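You operate a simulated robot arm through the tools that you are given. There is no shell and no other tool.

You are at the controls of a simulated robot arm. One attempt, no reset.

## Task
Ready the new roll: post clamp to HOLD, lower bar free, brake dial to 3, brake off.
Fine: the saddle post's clamp handle goes to HOLD before the orange brake lever goes to FREE; the lower clamp bar's lever to FREE; the rest stays.

Only the result counts: the job must be done as asked and must still hold three seconds after the hand-in. Knocking over, shifting, dropping, spilling or breaking anything else fails it.

## Robot
A 7-joint arm with a two-finger parallel gripper, fixed in place. Base frame: the origin is on the floor under the middle of its stand, x ahead of it, y to its left, z up. Readings come in m, degrees, newtons and seconds.
With the tool pointing down near the work surface it reaches from about 0.12 to 0.64 m from the base axis. Its first joint turns from -66.0 to 66.0 degrees. Payload 2.4 kg.
The tool frame sits at the grasp point between the pads (the TCP): z along the fingers, y along the line on which they close. The tips reach 0.03 m beyond it. Largest opening 0.094 m; finger width 0.028, thickness 0.01; the body of the gripper, 0.05 by 0.096 m, starts 0.055 m behind the TCP.
Orientation is that of the tool frame in the base frame, as a unit quaternion [x, y, z, w]. With the fingers straight down and closing along the base's y, the tool's x points along the base's -x, its y along +y and its z along -z.

## Interface
- The arm moves only by the tool drive_tool. Its argument "commands" is text: rows parted by semicolons, each of 7 numbers parted by spaces: the shift along the base's x, y, z in units of 150 mm (1.0 is 150 mm), then the turn, a rotation vector about the base's x, y, z in units of 180 degrees (1.0 is 180 degrees), then the finger opening in m, from 0 to 0.094. In form: dx dy dz wx wy wz hand; .... A call has 1 to 20 rows; each row is the pose to reach, as a shift and turn from the pose commanded when the call began. A call with a number of a shift or a turn outside -1 to 1 is refused whole. A row lasts 0.2 s, in which the tool goes at most 0.05 m and 8.6 degrees; a call with a longer step from one row to the next is refused whole, and so is a gripper value outside its range. Where a pose cannot be reached the arm comes as near as it can. A force on the tool above 60 N (or 10 N above the force at the start of the call, whichever is more), or a blocked arm, ends the call early, and 0.2 s more pass. The fingers move at their own pace (about 0.153 m/s each) and stop on an object; they squeeze with about 39 N. The grip force told is the motor's: it shows also when the fingers shut on nothing. Time passes only in rows, and 0.2 s behind the last, so rows that repeat a pose let the fingers close. The reply holds the time, the measured pose of the TCP, the force on the tool along the base axes, the opening and the grip force, in the units named above and with some noise, with the torque about the TCP (base axes, N m) and any sound that the robot's microphone picked up.
- Cameras (640 x 400 px; columns grow to the right, rows downward): "scene" is fixed at [0.036, 0.4748, 1.4403]; the picture's right is [-0.75, -0.66, 0.00], its down [-0.42, 0.48, -0.77] and it looks along [0.51, -0.58, -0.64] (base axes); focal length 285 px, centre (320, 200). "wrist" rides on the gripper at [0.076, 0.014, -0.102] in the tool frame; the picture's right is [-0.18, 0.98, 0.00], its down [-0.75, -0.14, -0.64] and it looks along [-0.63, -0.12, 0.77] (tool axes); focal length 243 px, centre (320, 200). There is no depth. A picture from a camera that has moved, and an enlarged one, comes with that camera's place and axes in the base frame and with its lens.
- snapshot(camera): a new picture of that camera. It takes no simulated time.
- close_up(camera, box): a new picture of the part [left, top, right, bottom] of that camera's present view, enlarged. It takes no simulated time.
- hand_in(): hands the job in; it is judged then, once.

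Nothing tells you positions but the pictures and the camera data. Unless the task says otherwise, let go and move clear before handing in.

The tools are called by a JSON object that holds its "fn" and its "kwargs". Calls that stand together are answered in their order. drive_tool: Moves the arm, as the interface text tells. Its arguments: {"type":"object","properties":{"commands":{"type":"string"}},"required":["commands"]} The other tools are called the same way: snapshot (camera) takes a picture; close_up (camera, box) takes an enlarged picture of a part of a camera's view; hand_in () hands the job in.

At the start:

```text
t: 0.0
position: [0.3369, -0.0825, 1.2259]
tcp_rot: [-0.001, 1.0, 0.0, 0.0]
force: [-0.6, -0.1, -0.2]
moment: [0.03, 0.01, 0.0]
opening: 0.0941
finger_force: 0.0
```

scene: 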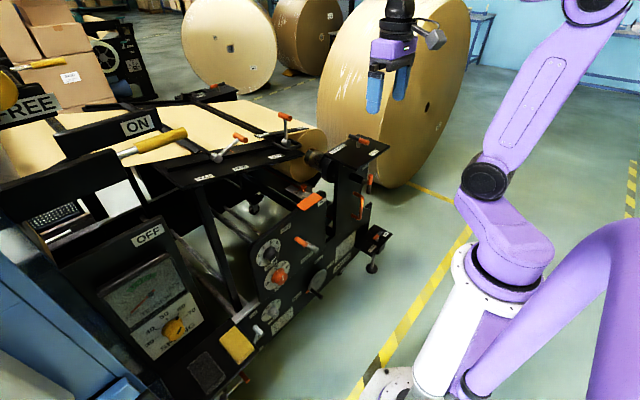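
wrist: 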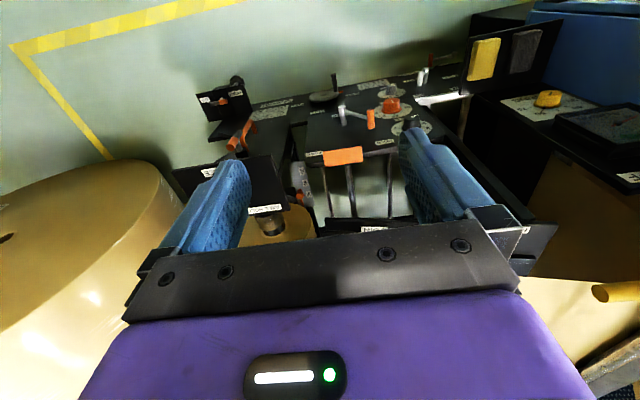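

I see a press-like machine with a panel carrying dials, levers and orange handles in front of the arm. I'll take enlarged views first to read the labels before moving.

{"fn": "close_up", "kwargs": {"camera": "scene", "box": [230, 170, 400, 290]}}

{"fn": "close_up", "kwargs": {"camera": "scene", "box": [190, 90, 400, 220]}}

{"fn": "close_up", "kwargs": {"camera": "scene", "box": [220, 220, 340, 345]}}

{"fn": "close_up", "kwargs": {"camera": "wrist", "box": [180, 50, 460, 240]}}

```text
3.33 times, centred on (315, 230) of scene
camera zoom: at [0.036, 0.4748, 1.4403], right [-0.75, -0.66, 0.0], down [-0.42, 0.48, -0.77], along [0.51, -0.58, -0.64], focal length 950 px, centre (337, 100)
```

zoom: 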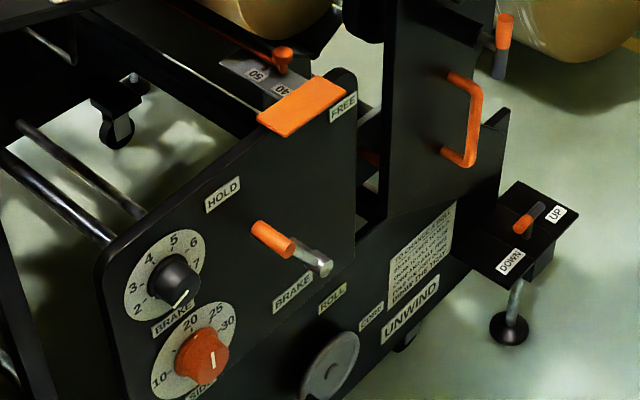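

```text
3.05 times, centred on (295, 155) of scene
camera zoom: at [0.036, 0.4748, 1.4403], right [-0.75, -0.66, 0.0], down [-0.42, 0.48, -0.77], along [0.51, -0.58, -0.64], focal length 869 px, centre (396, 337)
```

zoom: 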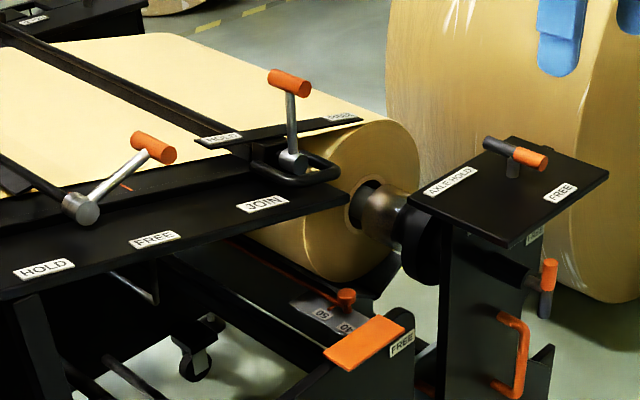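

```text
3.20 times, centred on (280, 282) of scene
camera zoom: at [0.036, 0.4748, 1.4403], right [-0.75, -0.66, 0.0], down [-0.42, 0.48, -0.77], along [0.51, -0.58, -0.64], focal length 912 px, centre (448, -64)
```

zoom: 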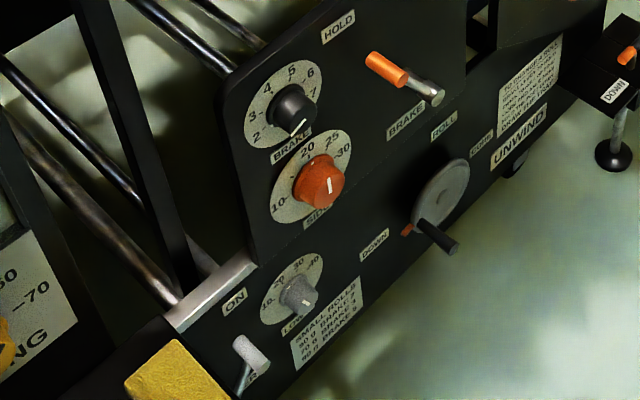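

```text
2.11 times, centred on (320, 145) of wrist
camera zoom: at [0.2614, -0.0685, 1.3292], right [0.18, 0.98, 0.0], down [0.75, -0.14, 0.64], along [0.63, -0.12, -0.77], focal length 511 px, centre (320, 316)
```

zoom: 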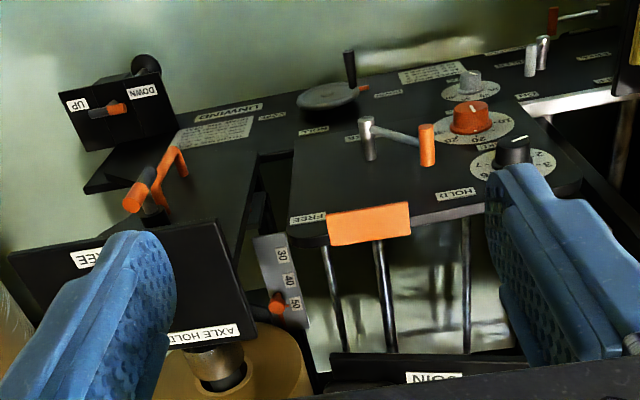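

The panel faces the robot, with a brake dial (black), a brake lever with HOLD/FREE labels, a post at the right with a top plate (AXLE HOLD / FREE), and two clamp bars at the table. I'll zoom further to read every label and the current state of each lever.

{"fn": "close_up", "kwargs": {"camera": "scene", "box": [330, 125, 400, 170]}}

{"fn": "close_up", "kwargs": {"camera": "scene", "box": [185, 140, 265, 190]}}

{"fn": "close_up", "kwargs": {"camera": "scene", "box": [240, 100, 320, 150]}}

{"fn": "close_up", "kwargs": {"camera": "scene", "box": [250, 225, 330, 275]}}

{"fn": "close_up", "kwargs": {"camera": "scene", "box": [250, 260, 290, 285]}}

{"fn": "close_up", "kwargs": {"camera": "scene", "box": [320, 170, 400, 220]}}

{"fn": "close_up", "kwargs": {"camera": "scene", "box": [220, 280, 300, 330]}}

{"fn": "close_up", "kwargs": {"camera": "scene", "box": [320, 215, 400, 275]}}

```text
8.89 times, centred on (365, 148) of scene
camera zoom: at [0.036, 0.4748, 1.4403], right [-0.75, -0.66, 0.0], down [-0.42, 0.48, -0.77], along [0.51, -0.58, -0.64], focal length 2533 px, centre (-80, 667)
```

zoom: 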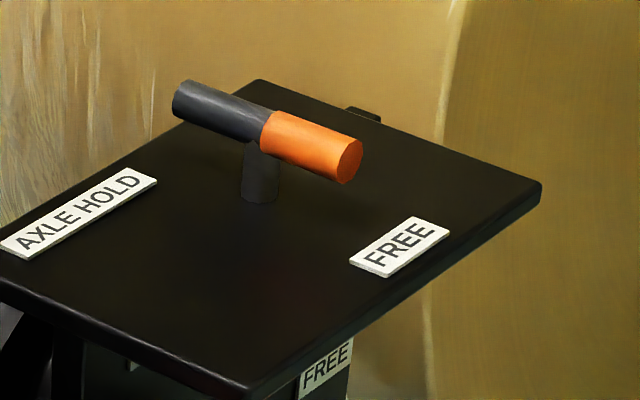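

```text
8.00 times, centred on (225, 165) of scene
camera zoom: at [0.036, 0.4748, 1.4403], right [-0.75, -0.66, 0.0], down [-0.42, 0.48, -0.77], along [0.51, -0.58, -0.64], focal length 2280 px, centre (1080, 480)
```

zoom: 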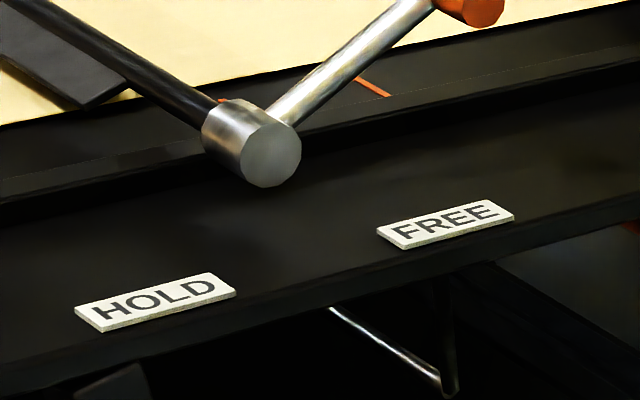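

```text
8.00 times, centred on (280, 125) of scene
camera zoom: at [0.036, 0.4748, 1.4403], right [-0.75, -0.66, 0.0], down [-0.42, 0.48, -0.77], along [0.51, -0.58, -0.64], focal length 2280 px, centre (640, 800)
```

zoom: 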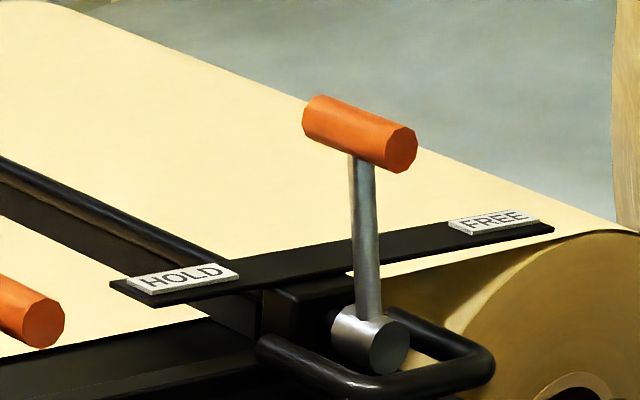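

```text
8.00 times, centred on (290, 250) of scene
camera zoom: at [0.036, 0.4748, 1.4403], right [-0.75, -0.66, 0.0], down [-0.42, 0.48, -0.77], along [0.51, -0.58, -0.64], focal length 2280 px, centre (560, -200)
```

zoom: 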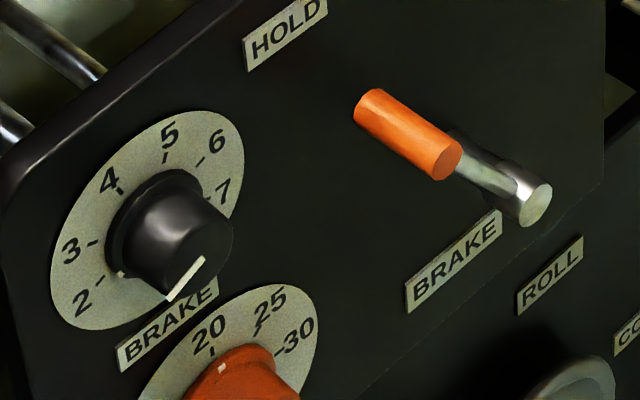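

```text
16.00 times, centred on (270, 272) of scene
camera zoom: at [0.036, 0.4748, 1.4403], right [-0.75, -0.66, 0.0], down [-0.42, 0.48, -0.77], along [0.51, -0.58, -0.64], focal length 4560 px, centre (1120, -960)
```

zoom: 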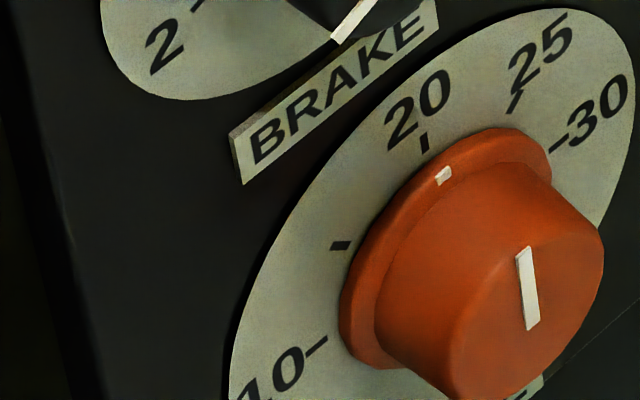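

```text
8.00 times, centred on (360, 195) of scene
camera zoom: at [0.036, 0.4748, 1.4403], right [-0.75, -0.66, 0.0], down [-0.42, 0.48, -0.77], along [0.51, -0.58, -0.64], focal length 2280 px, centre (0, 240)
```

zoom: 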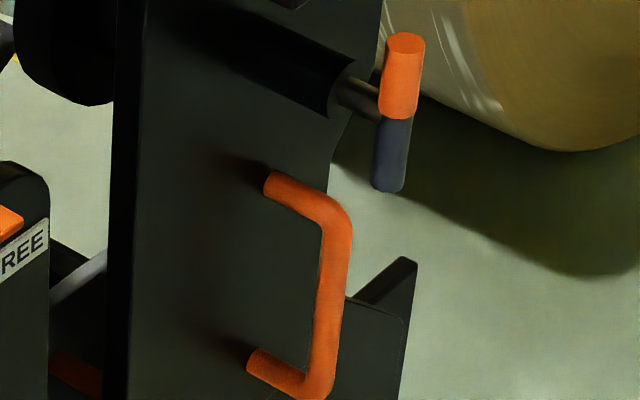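

```text
8.00 times, centred on (260, 305) of scene
camera zoom: at [0.036, 0.4748, 1.4403], right [-0.75, -0.66, 0.0], down [-0.42, 0.48, -0.77], along [0.51, -0.58, -0.64], focal length 2280 px, centre (800, -640)
```

zoom: 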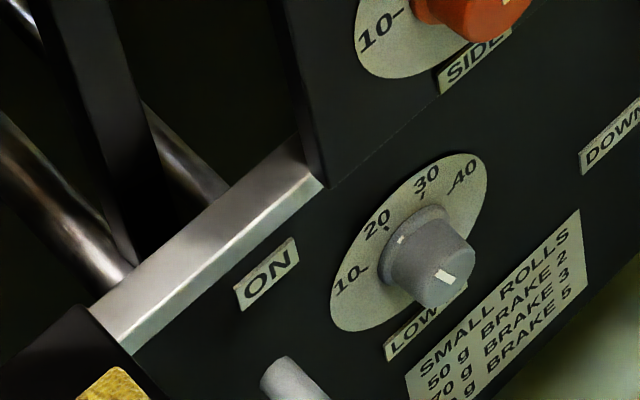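

```text
6.67 times, centred on (360, 245) of scene
camera zoom: at [0.036, 0.4748, 1.4403], right [-0.75, -0.66, 0.0], down [-0.42, 0.48, -0.77], along [0.51, -0.58, -0.64], focal length 1900 px, centre (53, -100)
```

zoom: 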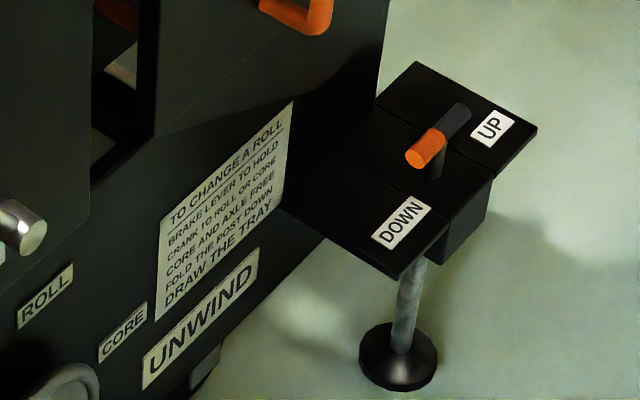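

Labels read so far: top plate of the post "AXLE HOLD / FREE" at about (0.54, -0.31, 0.92), table JOIN plate at about z = 0.97, and panel brake lever and dial around x = 0.52. I'll tilt the wrist camera forward, away from the machine, for a better look.

{"fn": "drive_tool", "kwargs": {"commands": "-0.1 0 0 0 -0.04 0 0.02; -0.2 0 0 0 -0.08 0 0.02; -0.3 0 0 0 -0.12 0 0.02; -0.4 0 0 0 -0.16 0 0.02; -0.5 0 0 0 -0.2 0 0.02"}}

{"fn": "snapshot", "kwargs": {"camera": "wrist"}}

```text
t: 1.2
position: [0.2615, -0.0804, 1.227]
tcp_rot: [0.0, 0.951, 0.0, 0.31]
force: [0.0, -0.8, -0.6]
moment: [-0.01, -0.01, 0.01]
opening: 0.0197
finger_force: 0.0
```

```text
taken
camera wrist: at [0.1403, -0.0683, 1.2654], right [0.15, 0.98, 0.11], down [0.23, -0.14, 0.96], along [0.96, -0.12, -0.25], focal length 243 px, centre (320, 200)
```

wrist: 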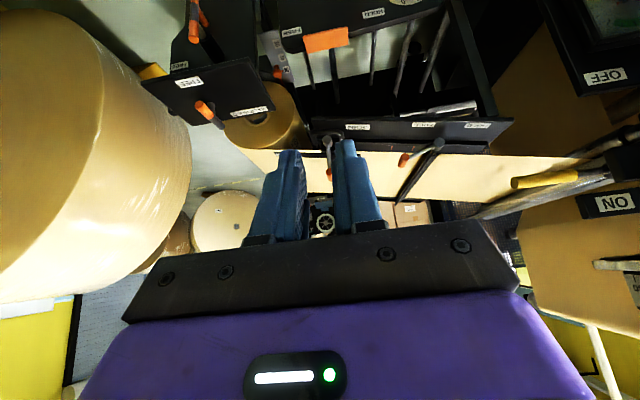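

The view is upside-down but clear: the post with its plate on the left, the panel in the middle, the table levers behind the fingers. I'll zoom in on the labels and levers.

{"fn": "close_up", "kwargs": {"camera": "wrist", "box": [140, 0, 300, 130]}}

{"fn": "close_up", "kwargs": {"camera": "wrist", "box": [300, 90, 520, 210]}}

{"fn": "close_up", "kwargs": {"camera": "wrist", "box": [160, 40, 260, 130]}}

```text
3.08 times, centred on (220, 65) of wrist
camera zoom: at [0.1403, -0.0683, 1.2654], right [0.15, 0.98, 0.11], down [0.23, -0.14, 0.96], along [0.96, -0.12, -0.25], focal length 746 px, centre (628, 615)
```

zoom: 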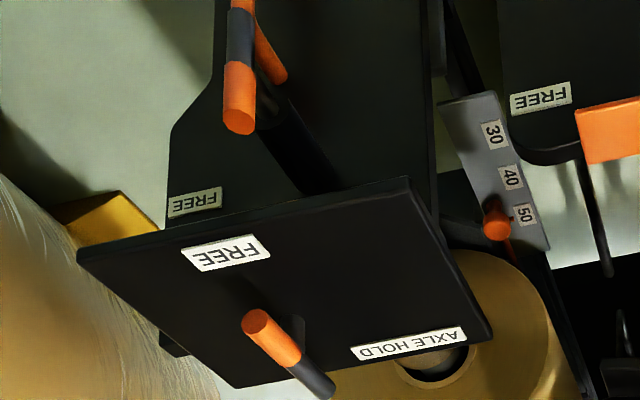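

```text
2.91 times, centred on (410, 150) of wrist
camera zoom: at [0.1403, -0.0683, 1.2654], right [0.15, 0.98, 0.11], down [0.23, -0.14, 0.96], along [0.96, -0.12, -0.25], focal length 706 px, centre (58, 346)
```

zoom: 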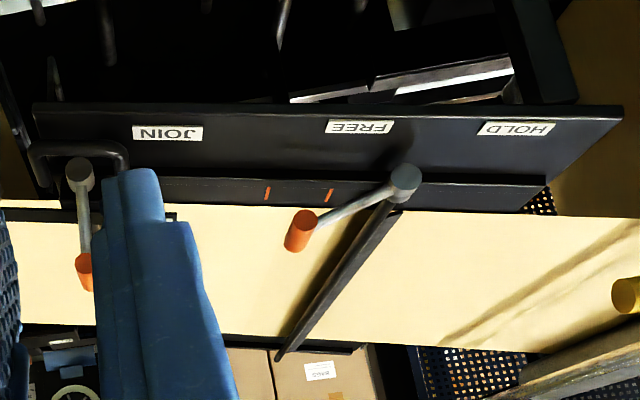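

```text
4.44 times, centred on (210, 85) of wrist
camera zoom: at [0.1403, -0.0683, 1.2654], right [0.15, 0.98, 0.11], down [0.23, -0.14, 0.96], along [0.96, -0.12, -0.25], focal length 1078 px, centre (809, 711)
```

zoom: 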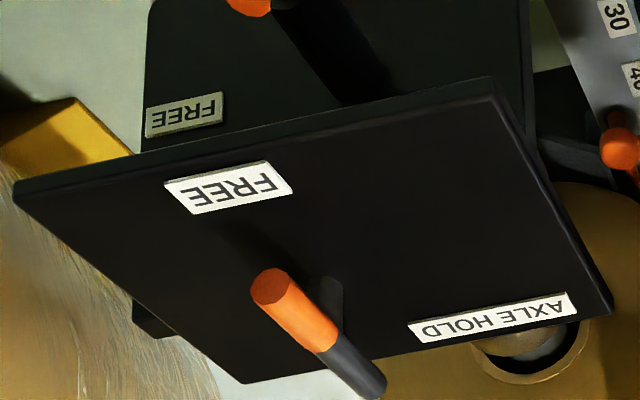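

I see the lower clamp lever (near the roll, pivot about (0.68, -0.10, 0.975)) standing upright, and the upper lever lying toward FREE. Next I'll lower the camera to read the labels on the post's face behind the second T-handle.

{"fn": "drive_tool", "kwargs": {"commands": "-0.1 -0.2 -0.2 0 0 0 0; -0.2 -0.4 -0.4 0 0 0 0; -0.2 -0.6 -0.6 0 0 0 0; -0.2 -0.8 -0.8 0 0 0 0; -0.2 -0.8 -1.0 0 0 0 0"}}

{"fn": "snapshot", "kwargs": {"camera": "wrist"}}

{"fn": "snapshot", "kwargs": {"camera": "scene"}}

```text
t: 2.6
position: [0.3195, -0.149, 1.0931]
tcp_rot: [-0.242, 0.925, 0.078, 0.281]
force: [-0.1, -0.1, 1.1]
moment: [0.02, 0.01, -0.01]
opening: 0.0001
finger_force: 32.9
out of reach, approached as far as the arm can: row 3, 4, 5
stopped in row 5: the arm was blocked; the commanded pose is now the measured one
```

```text
taken
camera wrist: at [0.2086, -0.1968, 1.1371], right [-0.35, 0.93, 0.11], down [0.31, 0.0, 0.95], along [0.89, 0.37, -0.28], focal length 243 px, centre (320, 200)
```

wrist: 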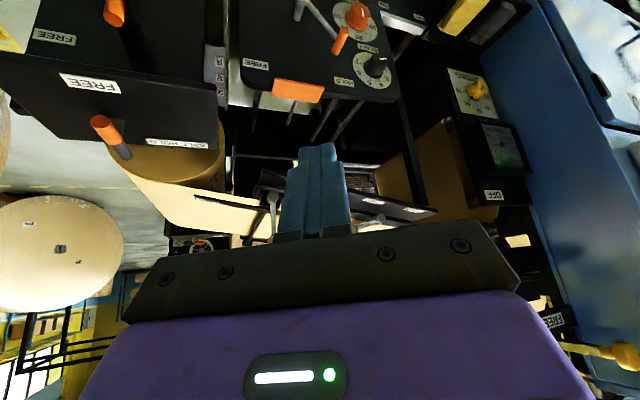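

```text
taken
```

scene: 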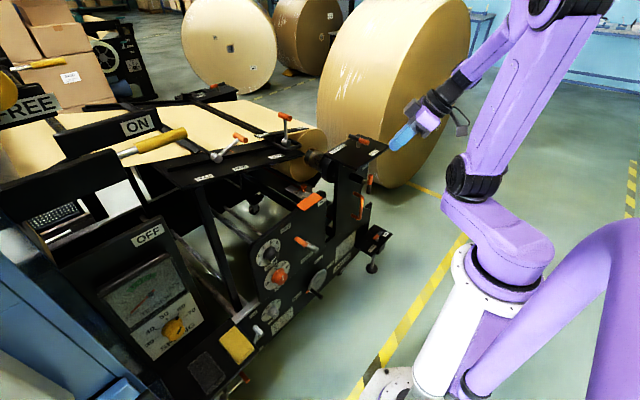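

The arm hit its inner reach limit with that tilt, so I'm now at (0.32, -0.15, 1.09) with a yawed tool. I'll return to pointing straight down in front of the post so the camera looks at the post's face.

{"fn": "drive_tool", "kwargs": {"commands": "-0.01 0 0 -0.0085 0.0306 -0.0263 0; -0.03 -0.1 -0.05 -0.017 0.0612 -0.0527 0; -0.05 -0.3 -0.1 -0.0255 0.0918 -0.079 0; -0.07 -0.5 -0.2 -0.034 0.1224 -0.1053 0; -0.1 -0.7 -0.3 -0.0425 0.153 -0.1317 0; -0.13 -0.9 -0.4 -0.051 0.1836 -0.158 0; -0.13 -0.95 -0.5 -0.051 0.1836 -0.158 0"}}

{"fn": "snapshot", "kwargs": {"camera": "wrist"}}

```text
t: 4.2
position: [0.2988, -0.2924, 1.02]
tcp_rot: [0.0, 1.0, -0.002, -0.001]
force: [-0.2, -0.1, -0.1]
moment: [0.01, 0.01, -0.05]
opening: 0.0
finger_force: 32.9
```

```text
taken
camera wrist: at [0.2224, -0.2789, 1.1232], right [0.18, 0.98, 0.0], down [0.75, -0.14, 0.64], along [0.63, -0.12, -0.77], focal length 243 px, centre (320, 200)
```

wrist: 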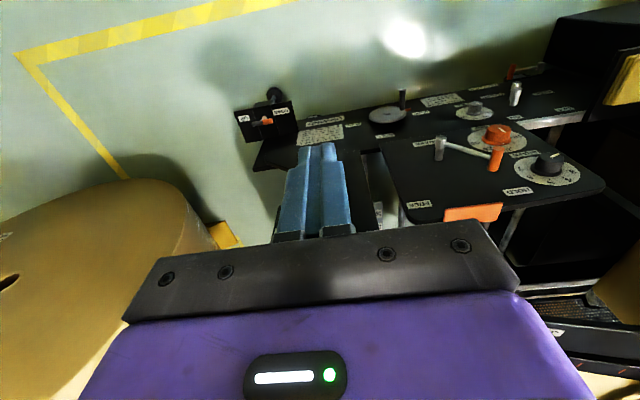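

The post is hidden behind the gripper from here. I'll shift left (toward +y) and lower, still well in front of the panel, to see the post's face at the side.

{"fn": "drive_tool", "kwargs": {"commands": "0 0.3 -0.1 0 0 0 0; 0 0.6 -0.2 0 0 0 0; 0 0.9 -0.3 0 0 0 0; 0 1.0 -0.45 0 0 0 0"}}

{"fn": "snapshot", "kwargs": {"camera": "wrist"}}

{"fn": "close_up", "kwargs": {"camera": "wrist", "box": [60, 60, 320, 230]}}

```text
t: 5.2
position: [0.2981, -0.138, 0.9522]
tcp_rot: [-0.001, 1.0, -0.001, 0.0]
force: [-0.6, 0.1, 0.4]
moment: [0.02, -0.01, 0.0]
opening: 0.0
finger_force: 33.4
```

```text
taken
camera wrist: at [0.2223, -0.1244, 1.0553], right [0.18, 0.98, 0.0], down [0.75, -0.14, 0.64], along [0.63, -0.12, -0.77], focal length 243 px, centre (320, 200)
```

wrist: 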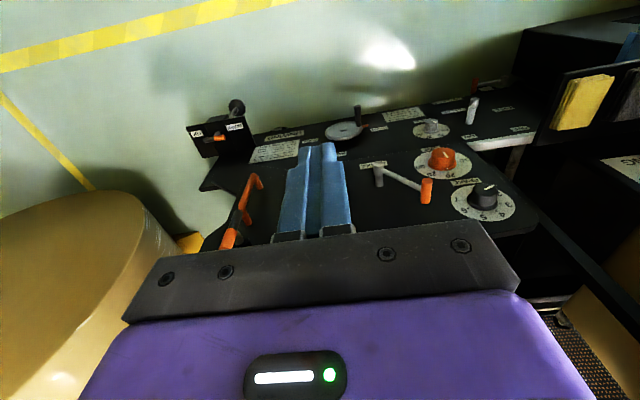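

```text
2.35 times, centred on (190, 145) of wrist
camera zoom: at [0.2223, -0.1244, 1.0553], right [0.18, 0.98, 0.0], down [0.75, -0.14, 0.64], along [0.63, -0.12, -0.77], focal length 571 px, centre (626, 329)
```

zoom: 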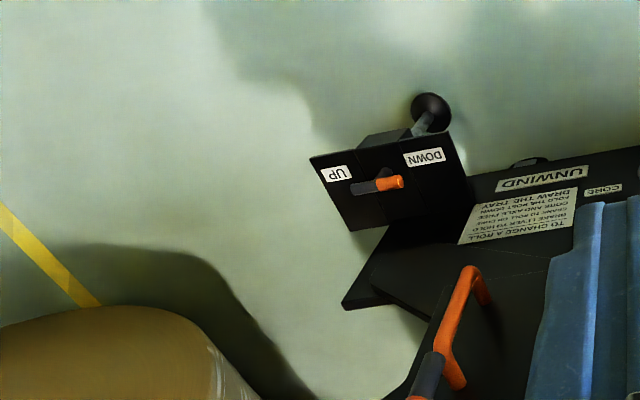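

I need a bit more forward tilt to see the post's face above the gripper. Tilting 20 degrees while sliding to y of about -0.05.

{"fn": "drive_tool", "kwargs": {"commands": "0 0.2 0.1 0 -0.035 0 0; 0 0.4 0.2 0 -0.07 0 0; 0 0.6 0.3 0 -0.11 0 0"}}

{"fn": "snapshot", "kwargs": {"camera": "wrist"}}

{"fn": "close_up", "kwargs": {"camera": "wrist", "box": [100, 60, 320, 230]}}

```text
t: 6.0
position: [0.3, -0.0502, 0.9965]
tcp_rot: [0.0, 0.985, -0.001, 0.172]
force: [0.2, -0.2, 0.1]
moment: [-0.01, -0.01, -0.02]
opening: 0.0001
finger_force: 33.1
```

```text
taken
camera wrist: at [0.1934, -0.0363, 1.067], right [0.17, 0.98, 0.06], down [0.49, -0.14, 0.86], along [0.85, -0.12, -0.51], focal length 243 px, centre (320, 200)
```

wrist: 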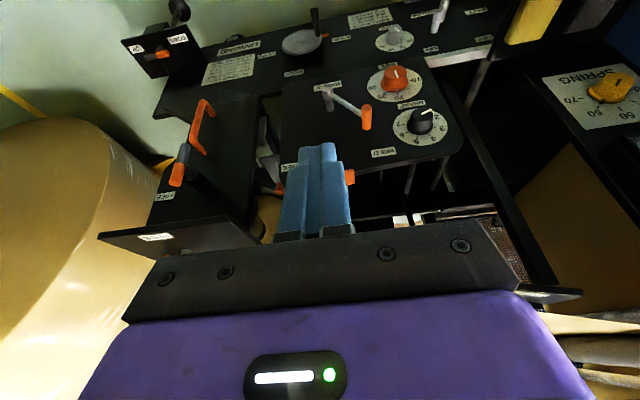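

```text
2.35 times, centred on (210, 145) of wrist
camera zoom: at [0.1934, -0.0363, 1.067], right [0.17, 0.98, 0.06], down [0.49, -0.14, 0.86], along [0.85, -0.12, -0.51], focal length 571 px, centre (579, 329)
```

zoom: 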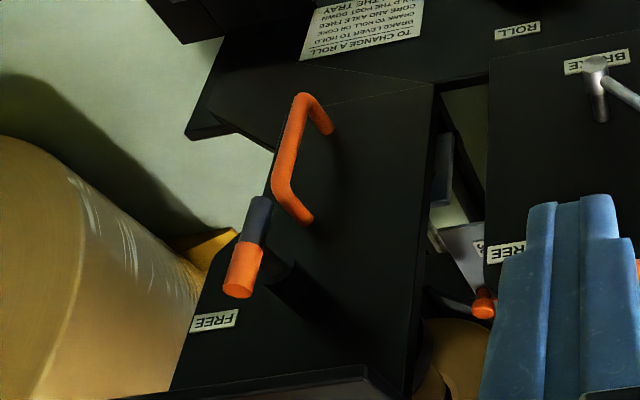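

The side T-handle on the post's face has FREE at its upper right; I'll check the scene camera for the label on the other side, and zoom on other details.

{"fn": "close_up", "kwargs": {"camera": "scene", "box": [325, 150, 385, 190]}}

{"fn": "close_up", "kwargs": {"camera": "wrist", "box": [360, 60, 480, 170]}}

{"fn": "close_up", "kwargs": {"camera": "wrist", "box": [110, 0, 220, 90]}}

```text
10.00 times, centred on (355, 170) of scene
camera zoom: at [0.036, 0.4748, 1.4403], right [-0.75, -0.66, 0.0], down [-0.42, 0.48, -0.77], along [0.51, -0.58, -0.64], focal length 2850 px, centre (-30, 500)
```

zoom: 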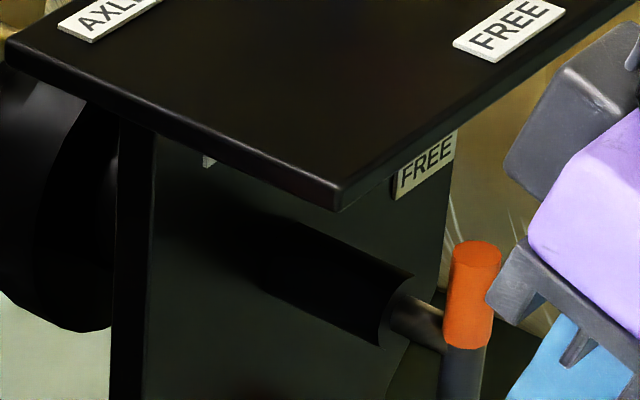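

```text
3.64 times, centred on (420, 115) of wrist
camera zoom: at [0.1934, -0.0363, 1.067], right [0.17, 0.98, 0.06], down [0.49, -0.14, 0.86], along [0.85, -0.12, -0.51], focal length 882 px, centre (-44, 509)
```

zoom: 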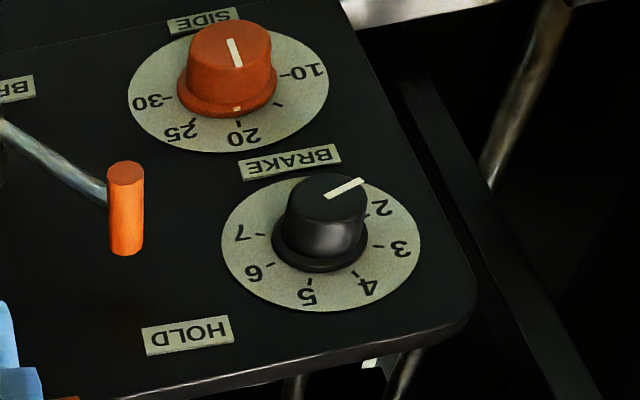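

```text
4.44 times, centred on (165, 45) of wrist
camera zoom: at [0.1934, -0.0363, 1.067], right [0.17, 0.98, 0.06], down [0.49, -0.14, 0.86], along [0.85, -0.12, -0.51], focal length 1078 px, centre (1009, 889)
```

zoom: 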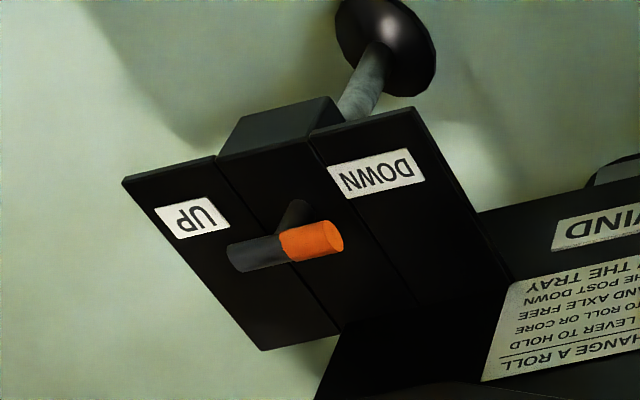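

The other label on the post face is tucked under the plate edge. I'll lower the camera below plate height, keeping clear of the panel, to read it.

{"fn": "drive_tool", "kwargs": {"commands": "0.05 0 -0.2 0 -0.02 0 0; 0.1 0 -0.4 0 -0.05 0 0; 0.15 0 -0.6 0 -0.09 0 0; 0.15 0 -0.8 0 -0.12 0 0; 0.15 0 -0.9 0 -0.12 0 0"}}

{"fn": "snapshot", "kwargs": {"camera": "wrist"}}

{"fn": "close_up", "kwargs": {"camera": "wrist", "box": [60, 80, 280, 250]}}

```text
t: 7.2
position: [0.3478, -0.0855, 0.9133]
tcp_rot: [0.001, 0.935, 0.002, 0.354]
force: [-0.2, 0.7, 1.3]
moment: [0.0, 0.0, 0.0]
opening: 0.0
finger_force: 32.7
out of reach, approached as far as the arm can: row 3, 4, 5
```

```text
taken
camera wrist: at [0.2228, -0.0719, 0.9416], right [0.14, 0.98, 0.12], down [0.14, -0.14, 0.98], along [0.98, -0.12, -0.16], focal length 243 px, centre (320, 200)
```

wrist: 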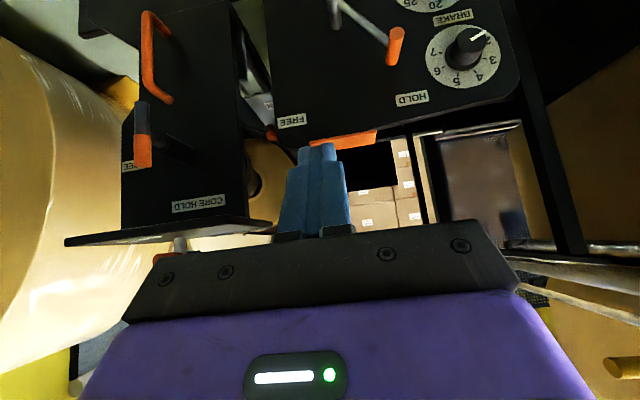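

```text
2.35 times, centred on (170, 165) of wrist
camera zoom: at [0.2228, -0.0719, 0.9416], right [0.14, 0.98, 0.12], down [0.14, -0.14, 0.98], along [0.98, -0.12, -0.16], focal length 571 px, centre (673, 282)
```

zoom: 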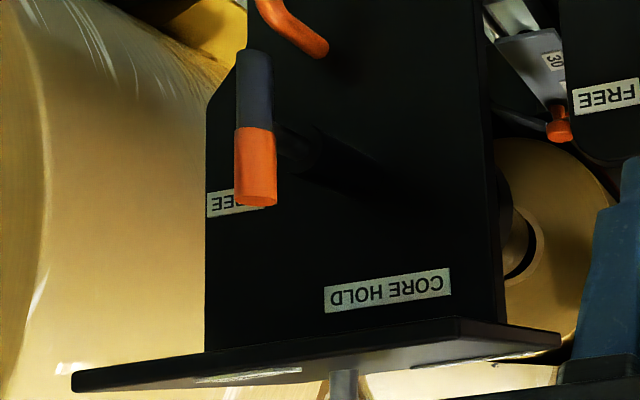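

Now it's clear: the face handle is CORE (currently at HOLD, stays) and the top-plate handle is the post's axle clamp, now at FREE. Next I'll look at the brake dial nearly head-on and the brake lever.

{"fn": "close_up", "kwargs": {"camera": "wrist", "box": [400, 0, 540, 110]}}

{"fn": "close_up", "kwargs": {"camera": "wrist", "box": [260, 0, 440, 150]}}

{"fn": "close_up", "kwargs": {"camera": "wrist", "box": [160, 200, 260, 270]}}

```text
3.64 times, centred on (470, 55) of wrist
camera zoom: at [0.2228, -0.0719, 0.9416], right [0.14, 0.98, 0.12], down [0.14, -0.14, 0.98], along [0.98, -0.12, -0.16], focal length 882 px, centre (-226, 727)
```

zoom: 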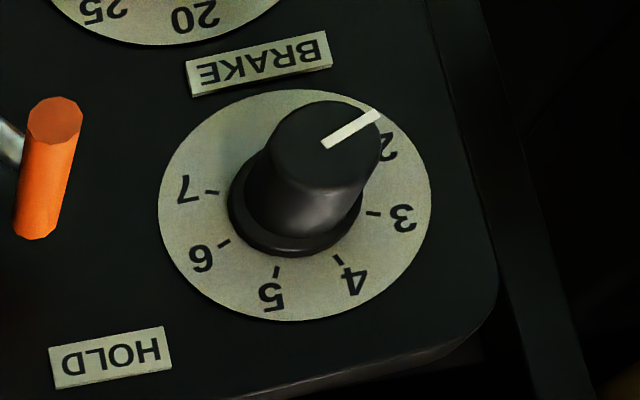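

```text
2.67 times, centred on (350, 75) of wrist
camera zoom: at [0.2228, -0.0719, 0.9416], right [0.14, 0.98, 0.12], down [0.14, -0.14, 0.98], along [0.98, -0.12, -0.16], focal length 647 px, centre (240, 533)
```

zoom: 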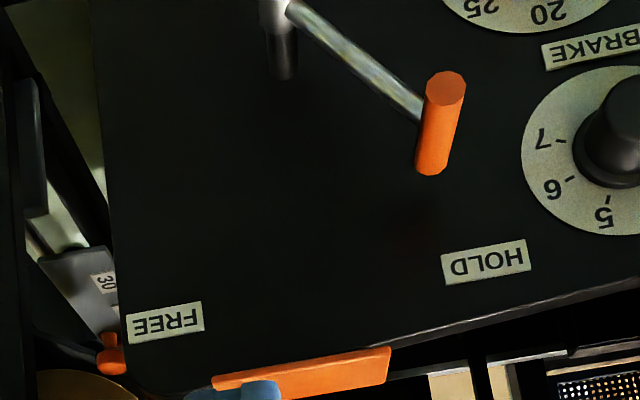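

```text
5.71 times, centred on (210, 235) of wrist
camera zoom: at [0.2228, -0.0719, 0.9416], right [0.14, 0.98, 0.12], down [0.14, -0.14, 0.98], along [0.98, -0.12, -0.16], focal length 1386 px, centre (949, 0)
```

zoom: 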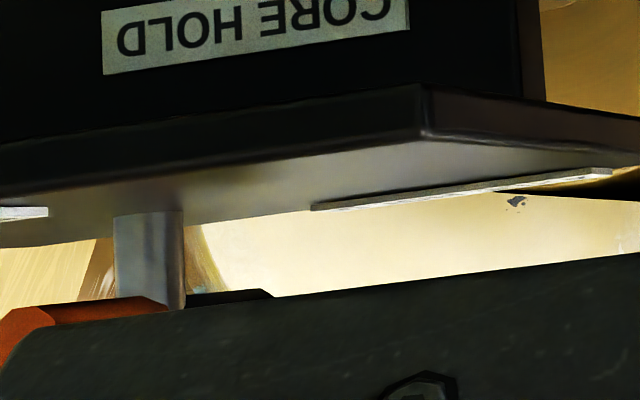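

Geometry is taking shape: brake dial at about (0.575, 0.122, 0.699) with pointer at 2, and 3 is 45° clockwise from it. Brake lever grip is near (0.51–0.55, 0.015, 0.70), leaning to HOLD. I'll start with the axle clamp on top of the post, rising first and returning to straight down.

{"fn": "drive_tool", "kwargs": {"commands": "0 0 0.2 0 0.04 0 0; 0 0 0.45 0 0.08 0 0; 0 -0.2 0.7 0 0.12 0 0; 0 -0.4 0.9 0 0.16 0 0; 0 -0.6 1.0 0 0.2 0 0; 0.1 -0.8 1.0 0 0.2306 0 0.05; 0.3 -1.0 1.0 0 0.2306 0 0.07"}}

{"fn": "snapshot", "kwargs": {"camera": "wrist"}}

```text
t: 8.8
position: [0.3929, -0.2383, 1.0662]
tcp_rot: [0.0, 1.0, -0.001, -0.002]
force: [0.4, -0.3, -0.2]
moment: [0.02, -0.03, -0.01]
opening: 0.0699
finger_force: 0.0
```

```text
taken
camera wrist: at [0.3176, -0.2253, 1.1692], right [0.18, 0.98, 0.0], down [0.76, -0.14, 0.64], along [0.63, -0.12, -0.77], focal length 243 px, centre (320, 200)
```

wrist: 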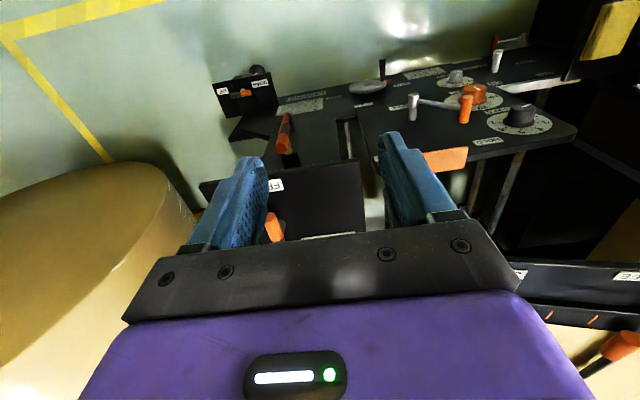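

The handle's orange end shows between the fingers' plane ahead. Moving over the handle at safe height to refine its position.

{"fn": "drive_tool", "kwargs": {"commands": "0.2 -0.15 0 0 0 0 0.07; 0.4 -0.3 0 0 0 0 0.07; 0.6 -0.45 0 0 0 0 0.07; 0.8 -0.55 0 0 0 0 0.07; 0.95 -0.55 0 0 0 0 0.07"}}

{"fn": "snapshot", "kwargs": {"camera": "wrist"}}

{"fn": "close_up", "kwargs": {"camera": "scene", "box": [300, 80, 420, 180]}}

```text
t: 10.0
position: [0.5334, -0.3228, 1.0661]
tcp_rot: [0.0, 1.0, -0.001, -0.001]
force: [-0.3, 1.2, 0.3]
moment: [0.02, -0.04, -0.02]
opening: 0.0701
finger_force: 0.1
```

```text
taken
camera wrist: at [0.4584, -0.3097, 1.1693], right [0.18, 0.98, 0.0], down [0.76, -0.14, 0.64], along [0.63, -0.12, -0.77], focal length 243 px, centre (320, 200)
```

wrist: 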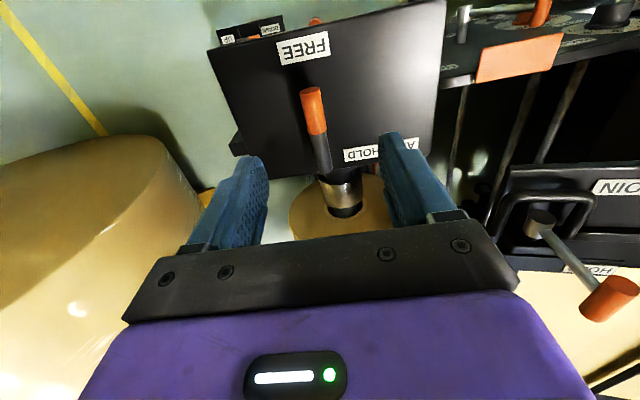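

```text
4.00 times, centred on (360, 130) of scene
camera zoom: at [0.036, 0.4748, 1.4403], right [-0.75, -0.66, 0.0], down [-0.42, 0.48, -0.77], along [0.51, -0.58, -0.64], focal length 1140 px, centre (160, 480)
```

zoom: 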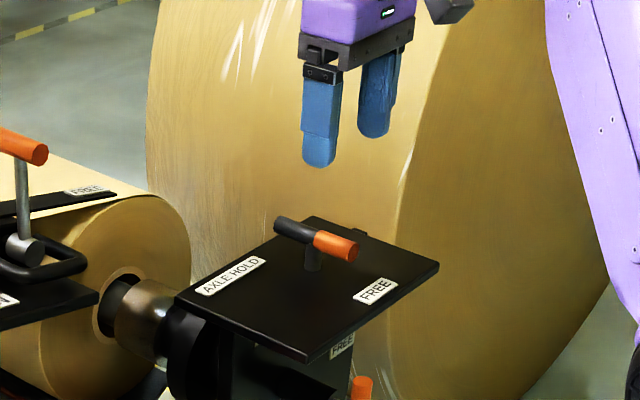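

The clamp handle is right below, about (0.556, -0.33), bar along x. I'll zoom for a tighter fix before descending.

{"fn": "close_up", "kwargs": {"camera": "wrist", "box": [240, 20, 440, 200]}}

{"fn": "close_up", "kwargs": {"camera": "wrist", "box": [480, 150, 640, 300]}}

```text
2.22 times, centred on (340, 110) of wrist
camera zoom: at [0.4584, -0.3097, 1.1693], right [0.18, 0.98, 0.0], down [0.76, -0.14, 0.64], along [0.63, -0.12, -0.77], focal length 539 px, centre (276, 400)
```

zoom: 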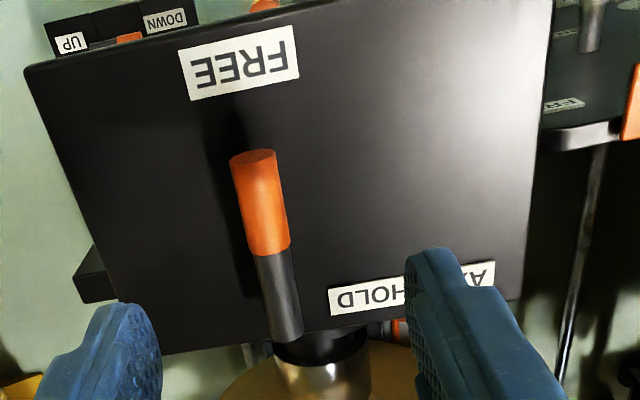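

```text
2.67 times, centred on (560, 225) of wrist
camera zoom: at [0.4584, -0.3097, 1.1693], right [0.18, 0.98, 0.0], down [0.76, -0.14, 0.64], along [0.63, -0.12, -0.77], focal length 647 px, centre (-320, 133)
```

zoom: 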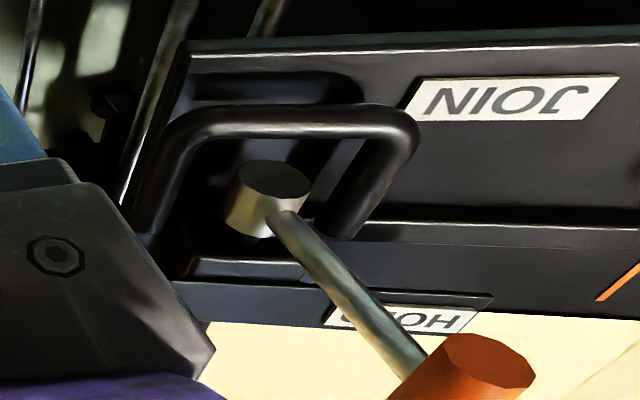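

The handle's centre is close to (0.554, -0.332) at z about 0.945. I'll descend with the open fingers straddling the bar across y.

{"fn": "drive_tool", "kwargs": {"commands": "0.137 -0.061 -0.1 0 0 0 0.07; 0.137 -0.061 -0.3 0 0 0 0.07; 0.137 -0.061 -0.5 0 0 0 0.07; 0.137 -0.061 -0.6 0 0 0 0.07; 0.137 -0.061 -0.67 0 0 0 0.07"}}

{"fn": "snapshot", "kwargs": {"camera": "wrist"}}

{"fn": "close_up", "kwargs": {"camera": "scene", "box": [310, 90, 420, 180]}}

```text
t: 11.2
position: [0.5551, -0.3312, 0.968]
tcp_rot: [0.0, 1.0, -0.001, -0.001]
force: [0.0, -0.9, -0.5]
moment: [0.03, 0.0, -0.03]
opening: 0.0701
finger_force: 0.2
```

```text
taken
camera wrist: at [0.4795, -0.318, 1.0707], right [0.18, 0.98, 0.0], down [0.76, -0.14, 0.64], along [0.63, -0.12, -0.77], focal length 243 px, centre (320, 200)
```

wrist: 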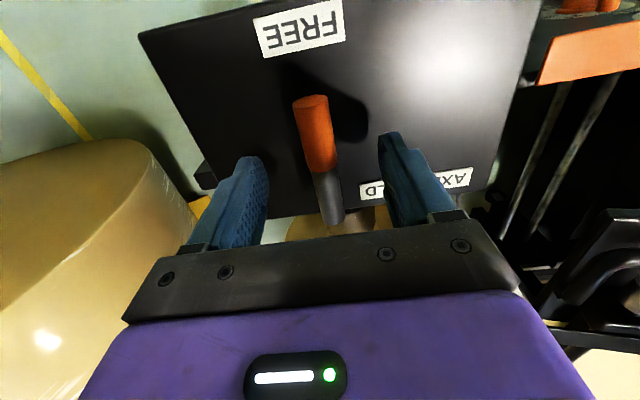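

```text
4.44 times, centred on (365, 135) of scene
camera zoom: at [0.036, 0.4748, 1.4403], right [-0.75, -0.66, 0.0], down [-0.42, 0.48, -0.77], along [0.51, -0.58, -0.64], focal length 1267 px, centre (120, 489)
```

zoom: 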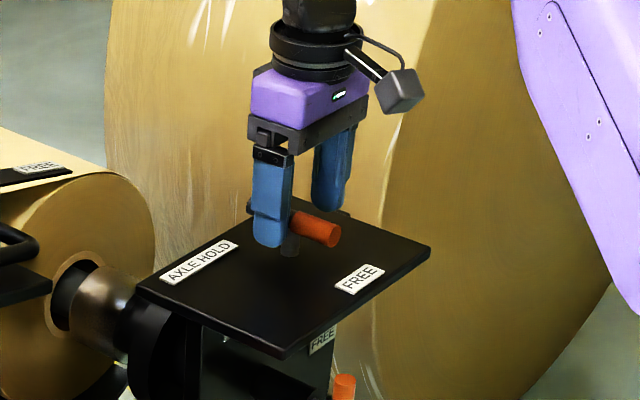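

The fingers straddle the bar and it's centred. Lowering a few mm and closing on it.

{"fn": "drive_tool", "kwargs": {"commands": "0.01 0 -0.04 0 0 0 0.07; 0.01 0 -0.04 0 0 0 0.0; 0.01 0 -0.04 0 0 0 0.0; 0.01 0 -0.04 0 0 0 0.0"}}

{"fn": "snapshot", "kwargs": {"camera": "wrist"}}

```text
t: 12.2
position: [0.5566, -0.3311, 0.963]
tcp_rot: [-0.001, 1.0, 0.0, -0.002]
force: [-3.1, 9.3, 3.8]
moment: [0.22, 0.65, -0.12]
opening: 0.0186
finger_force: 45.0
```

```text
taken
camera wrist: at [0.4809, -0.317, 1.0659], right [0.18, 0.98, 0.0], down [0.76, -0.14, 0.64], along [0.63, -0.12, -0.77], focal length 243 px, centre (320, 200)
```

wrist: 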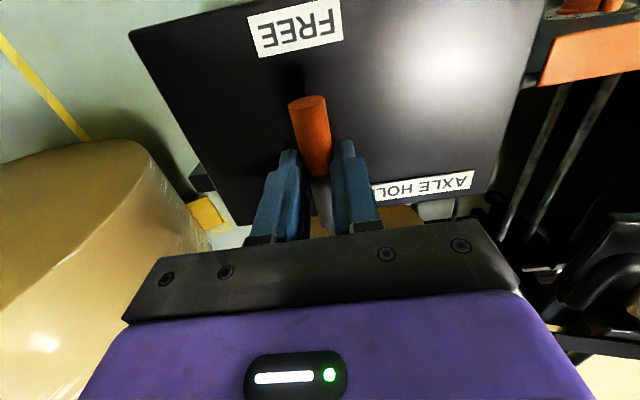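

Gripped firmly on the bar. Now I'll turn clockwise (seen from above) in small steps toward AXLE HOLD, watching force and moment.

{"fn": "drive_tool", "kwargs": {"commands": "0.01 0.01 0 0 0 -0.04 0; 0.01 0.01 0 0 0 -0.08 0; 0.01 0.01 0 0 0 -0.12 0; 0.01 0.01 0 0 0 -0.16 0"}}

{"fn": "close_up", "kwargs": {"camera": "scene", "box": [310, 90, 420, 180]}}

```text
t: 13.2
position: [0.5553, -0.3274, 0.9623]
tcp_rot: [0.25, 0.968, 0.0, -0.003]
force: [-14.9, 11.5, 14.0]
moment: [0.2, 0.49, 0.09]
opening: 0.0188
finger_force: 44.8
```

```text
4.44 times, centred on (365, 135) of scene
camera zoom: at [0.0353, 0.4753, 1.4401], right [-0.75, -0.66, 0.0], down [-0.42, 0.48, -0.77], along [0.51, -0.58, -0.64], focal length 1267 px, centre (120, 489)
```

zoom: 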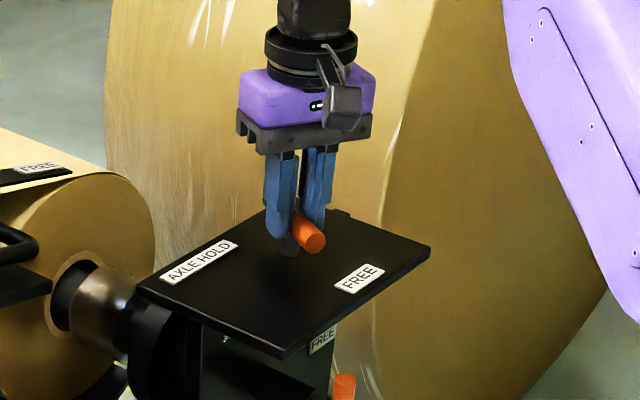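

The handle follows: about 29° turned. I'll relax the side forces with a slight shift and keep turning.

{"fn": "drive_tool", "kwargs": {"commands": "-0.02 0.02 0.015 0 0 -0.04 0; -0.02 0.02 0.015 0 0 -0.08 0; -0.02 0.02 0.015 0 0 -0.12 0; -0.02 0.02 0.015 0 0 -0.16 0; -0.02 0.02 0.015 0 0 -0.2 0"}}

{"fn": "close_up", "kwargs": {"camera": "scene", "box": [310, 90, 420, 180]}}

```text
t: 14.4
position: [0.5581, -0.3265, 0.9612]
tcp_rot: [0.537, 0.844, 0.0, 0.003]
force: [30.2, -12.3, -22.4]
moment: [-0.05, -0.41, 0.1]
opening: 0.019
finger_force: 45.1
```

```text
4.44 times, centred on (365, 135) of scene
camera zoom: at [0.0372, 0.4742, 1.4404], right [-0.75, -0.66, 0.0], down [-0.42, 0.48, -0.77], along [0.51, -0.58, -0.64], focal length 1267 px, centre (120, 489)
```

zoom: 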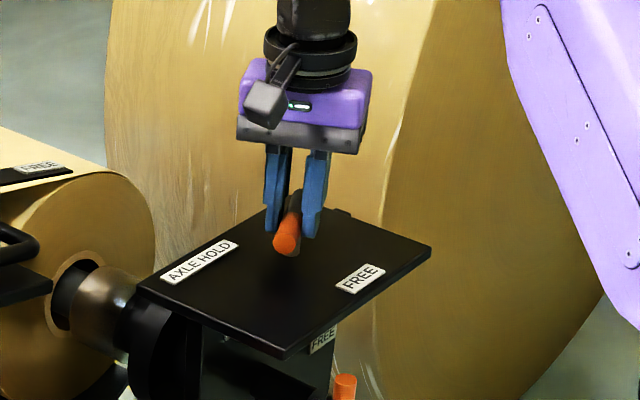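

About 65° turned; the orange end swings toward +y. My shift was slightly too big, so I'll undo most of it and keep turning.

{"fn": "drive_tool", "kwargs": {"commands": "0.014 -0.004 -0.013 0 0 0 0; 0.014 -0.004 -0.013 0 0 -0.04 0; 0.014 -0.004 -0.013 0 0 -0.08 0; 0.014 -0.004 -0.013 0 0 -0.12 0; 0.014 -0.004 -0.013 0 0 -0.15 0"}}

{"fn": "close_up", "kwargs": {"camera": "scene", "box": [310, 90, 420, 180]}}

```text
t: 15.6
position: [0.5608, -0.3258, 0.9626]
tcp_rot: [0.718, 0.696, 0.002, 0.003]
force: [27.8, -2.6, 0.8]
moment: [0.09, -0.54, 0.66]
opening: 0.0188
finger_force: 45.1
```

```text
4.44 times, centred on (365, 135) of scene
camera zoom: at [0.0367, 0.4747, 1.4403], right [-0.75, -0.66, 0.0], down [-0.42, 0.48, -0.77], along [0.51, -0.58, -0.64], focal length 1267 px, centre (120, 489)
```

zoom: 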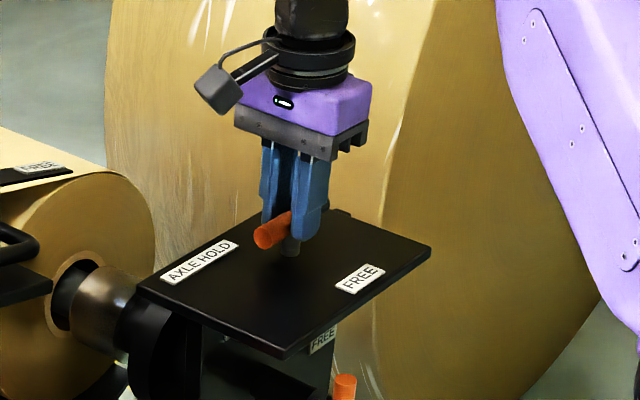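

Now at about 92° with some turning resistance (0.66 N·m). I'll compensate the grip offset from the pivot and try a little further to find whether this is the stop.

{"fn": "drive_tool", "kwargs": {"commands": "0.012 0 0 0 0 0 0; 0.024 0 0 0 0 -0.02 0; 0.026 0 0 0 0 -0.04 0; 0.028 0 0 0 0 -0.06 0"}}

{"fn": "close_up", "kwargs": {"camera": "scene", "box": [310, 90, 420, 180]}}

{"fn": "snapshot", "kwargs": {"camera": "wrist"}}

```text
t: 16.6
position: [0.5602, -0.3263, 0.9623]
tcp_rot: [0.78, 0.626, -0.001, -0.003]
force: [1.9, 5.7, 14.1]
moment: [0.06, -0.02, 1.83]
opening: 0.0239
finger_force: 44.8
```

```text
4.44 times, centred on (365, 135) of scene
camera zoom: at [0.0358, 0.4751, 1.4402], right [-0.75, -0.66, 0.0], down [-0.42, 0.48, -0.77], along [0.51, -0.58, -0.64], focal length 1267 px, centre (120, 489)
```

zoom: 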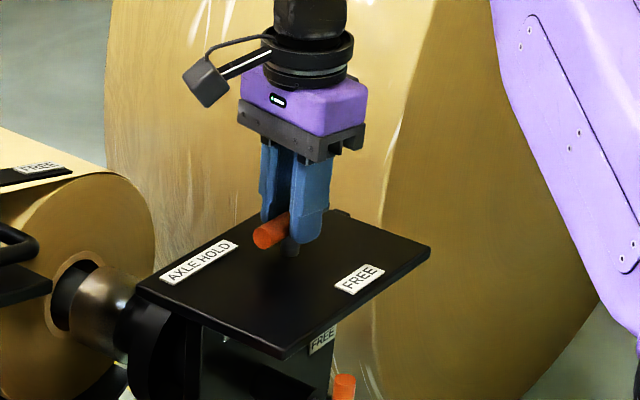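

```text
taken
camera wrist: at [0.591, -0.2571, 1.0652], right [0.92, -0.39, -0.01], down [-0.3, -0.71, 0.64], along [-0.26, -0.59, -0.77], focal length 243 px, centre (320, 200)
```

wrist: 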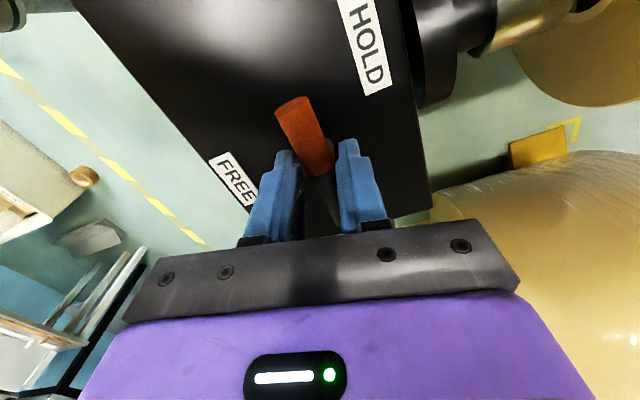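

The tool is at 102° but the fingers are prying open, so the bar has stopped at about 90° with the orange end toward +y on the AXLE HOLD side. I'll rotate back to align with the bar, open, and rise to inspect.

{"fn": "drive_tool", "kwargs": {"commands": "0 0 0 0 0 0.03 0; 0 0 0 0 0 0.055 0; 0 0 0 0 0 0.055 0.06; 0 0 0 0 0 0.055 0.07; 0 0 0 0 0 0.055 0.07; 0 0 0.15 0 0 0.055 0.07; 0 0 0.4 0 0 0.055 0.07; 0 0 0.7 0 0 0.055 0.07"}}

{"fn": "snapshot", "kwargs": {"camera": "wrist"}}

{"fn": "close_up", "kwargs": {"camera": "scene", "box": [310, 100, 400, 170]}}

```text
t: 18.4
position: [0.5614, -0.3269, 1.0682]
tcp_rot: [0.723, 0.69, 0.0, -0.001]
force: [0.0, 0.0, -0.8]
moment: [0.02, 0.02, -0.01]
opening: 0.07
finger_force: 0.0
```

```text
taken
camera wrist: at [0.5795, -0.2526, 1.1719], right [0.97, -0.23, 0.0], down [-0.17, -0.75, 0.64], along [-0.15, -0.62, -0.77], focal length 243 px, centre (320, 200)
```

wrist: 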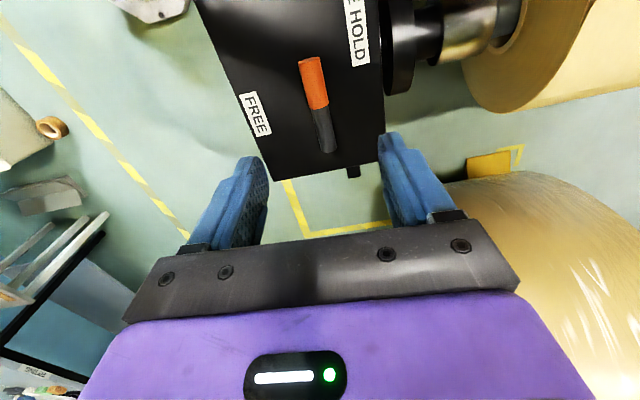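

```text
5.71 times, centred on (355, 135) of scene
camera zoom: at [0.036, 0.4748, 1.4403], right [-0.75, -0.66, 0.0], down [-0.42, 0.48, -0.77], along [0.51, -0.58, -0.64], focal length 1629 px, centre (120, 571)
```

zoom: 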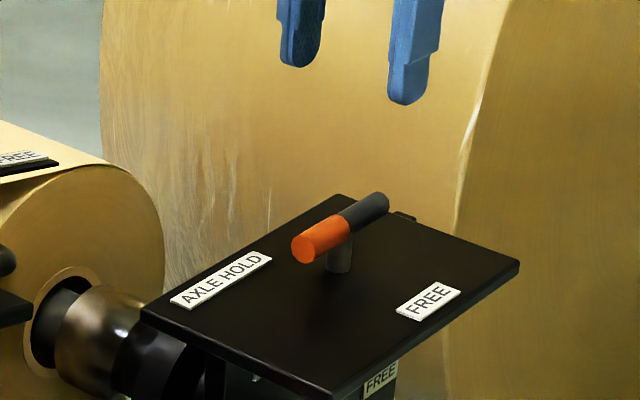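

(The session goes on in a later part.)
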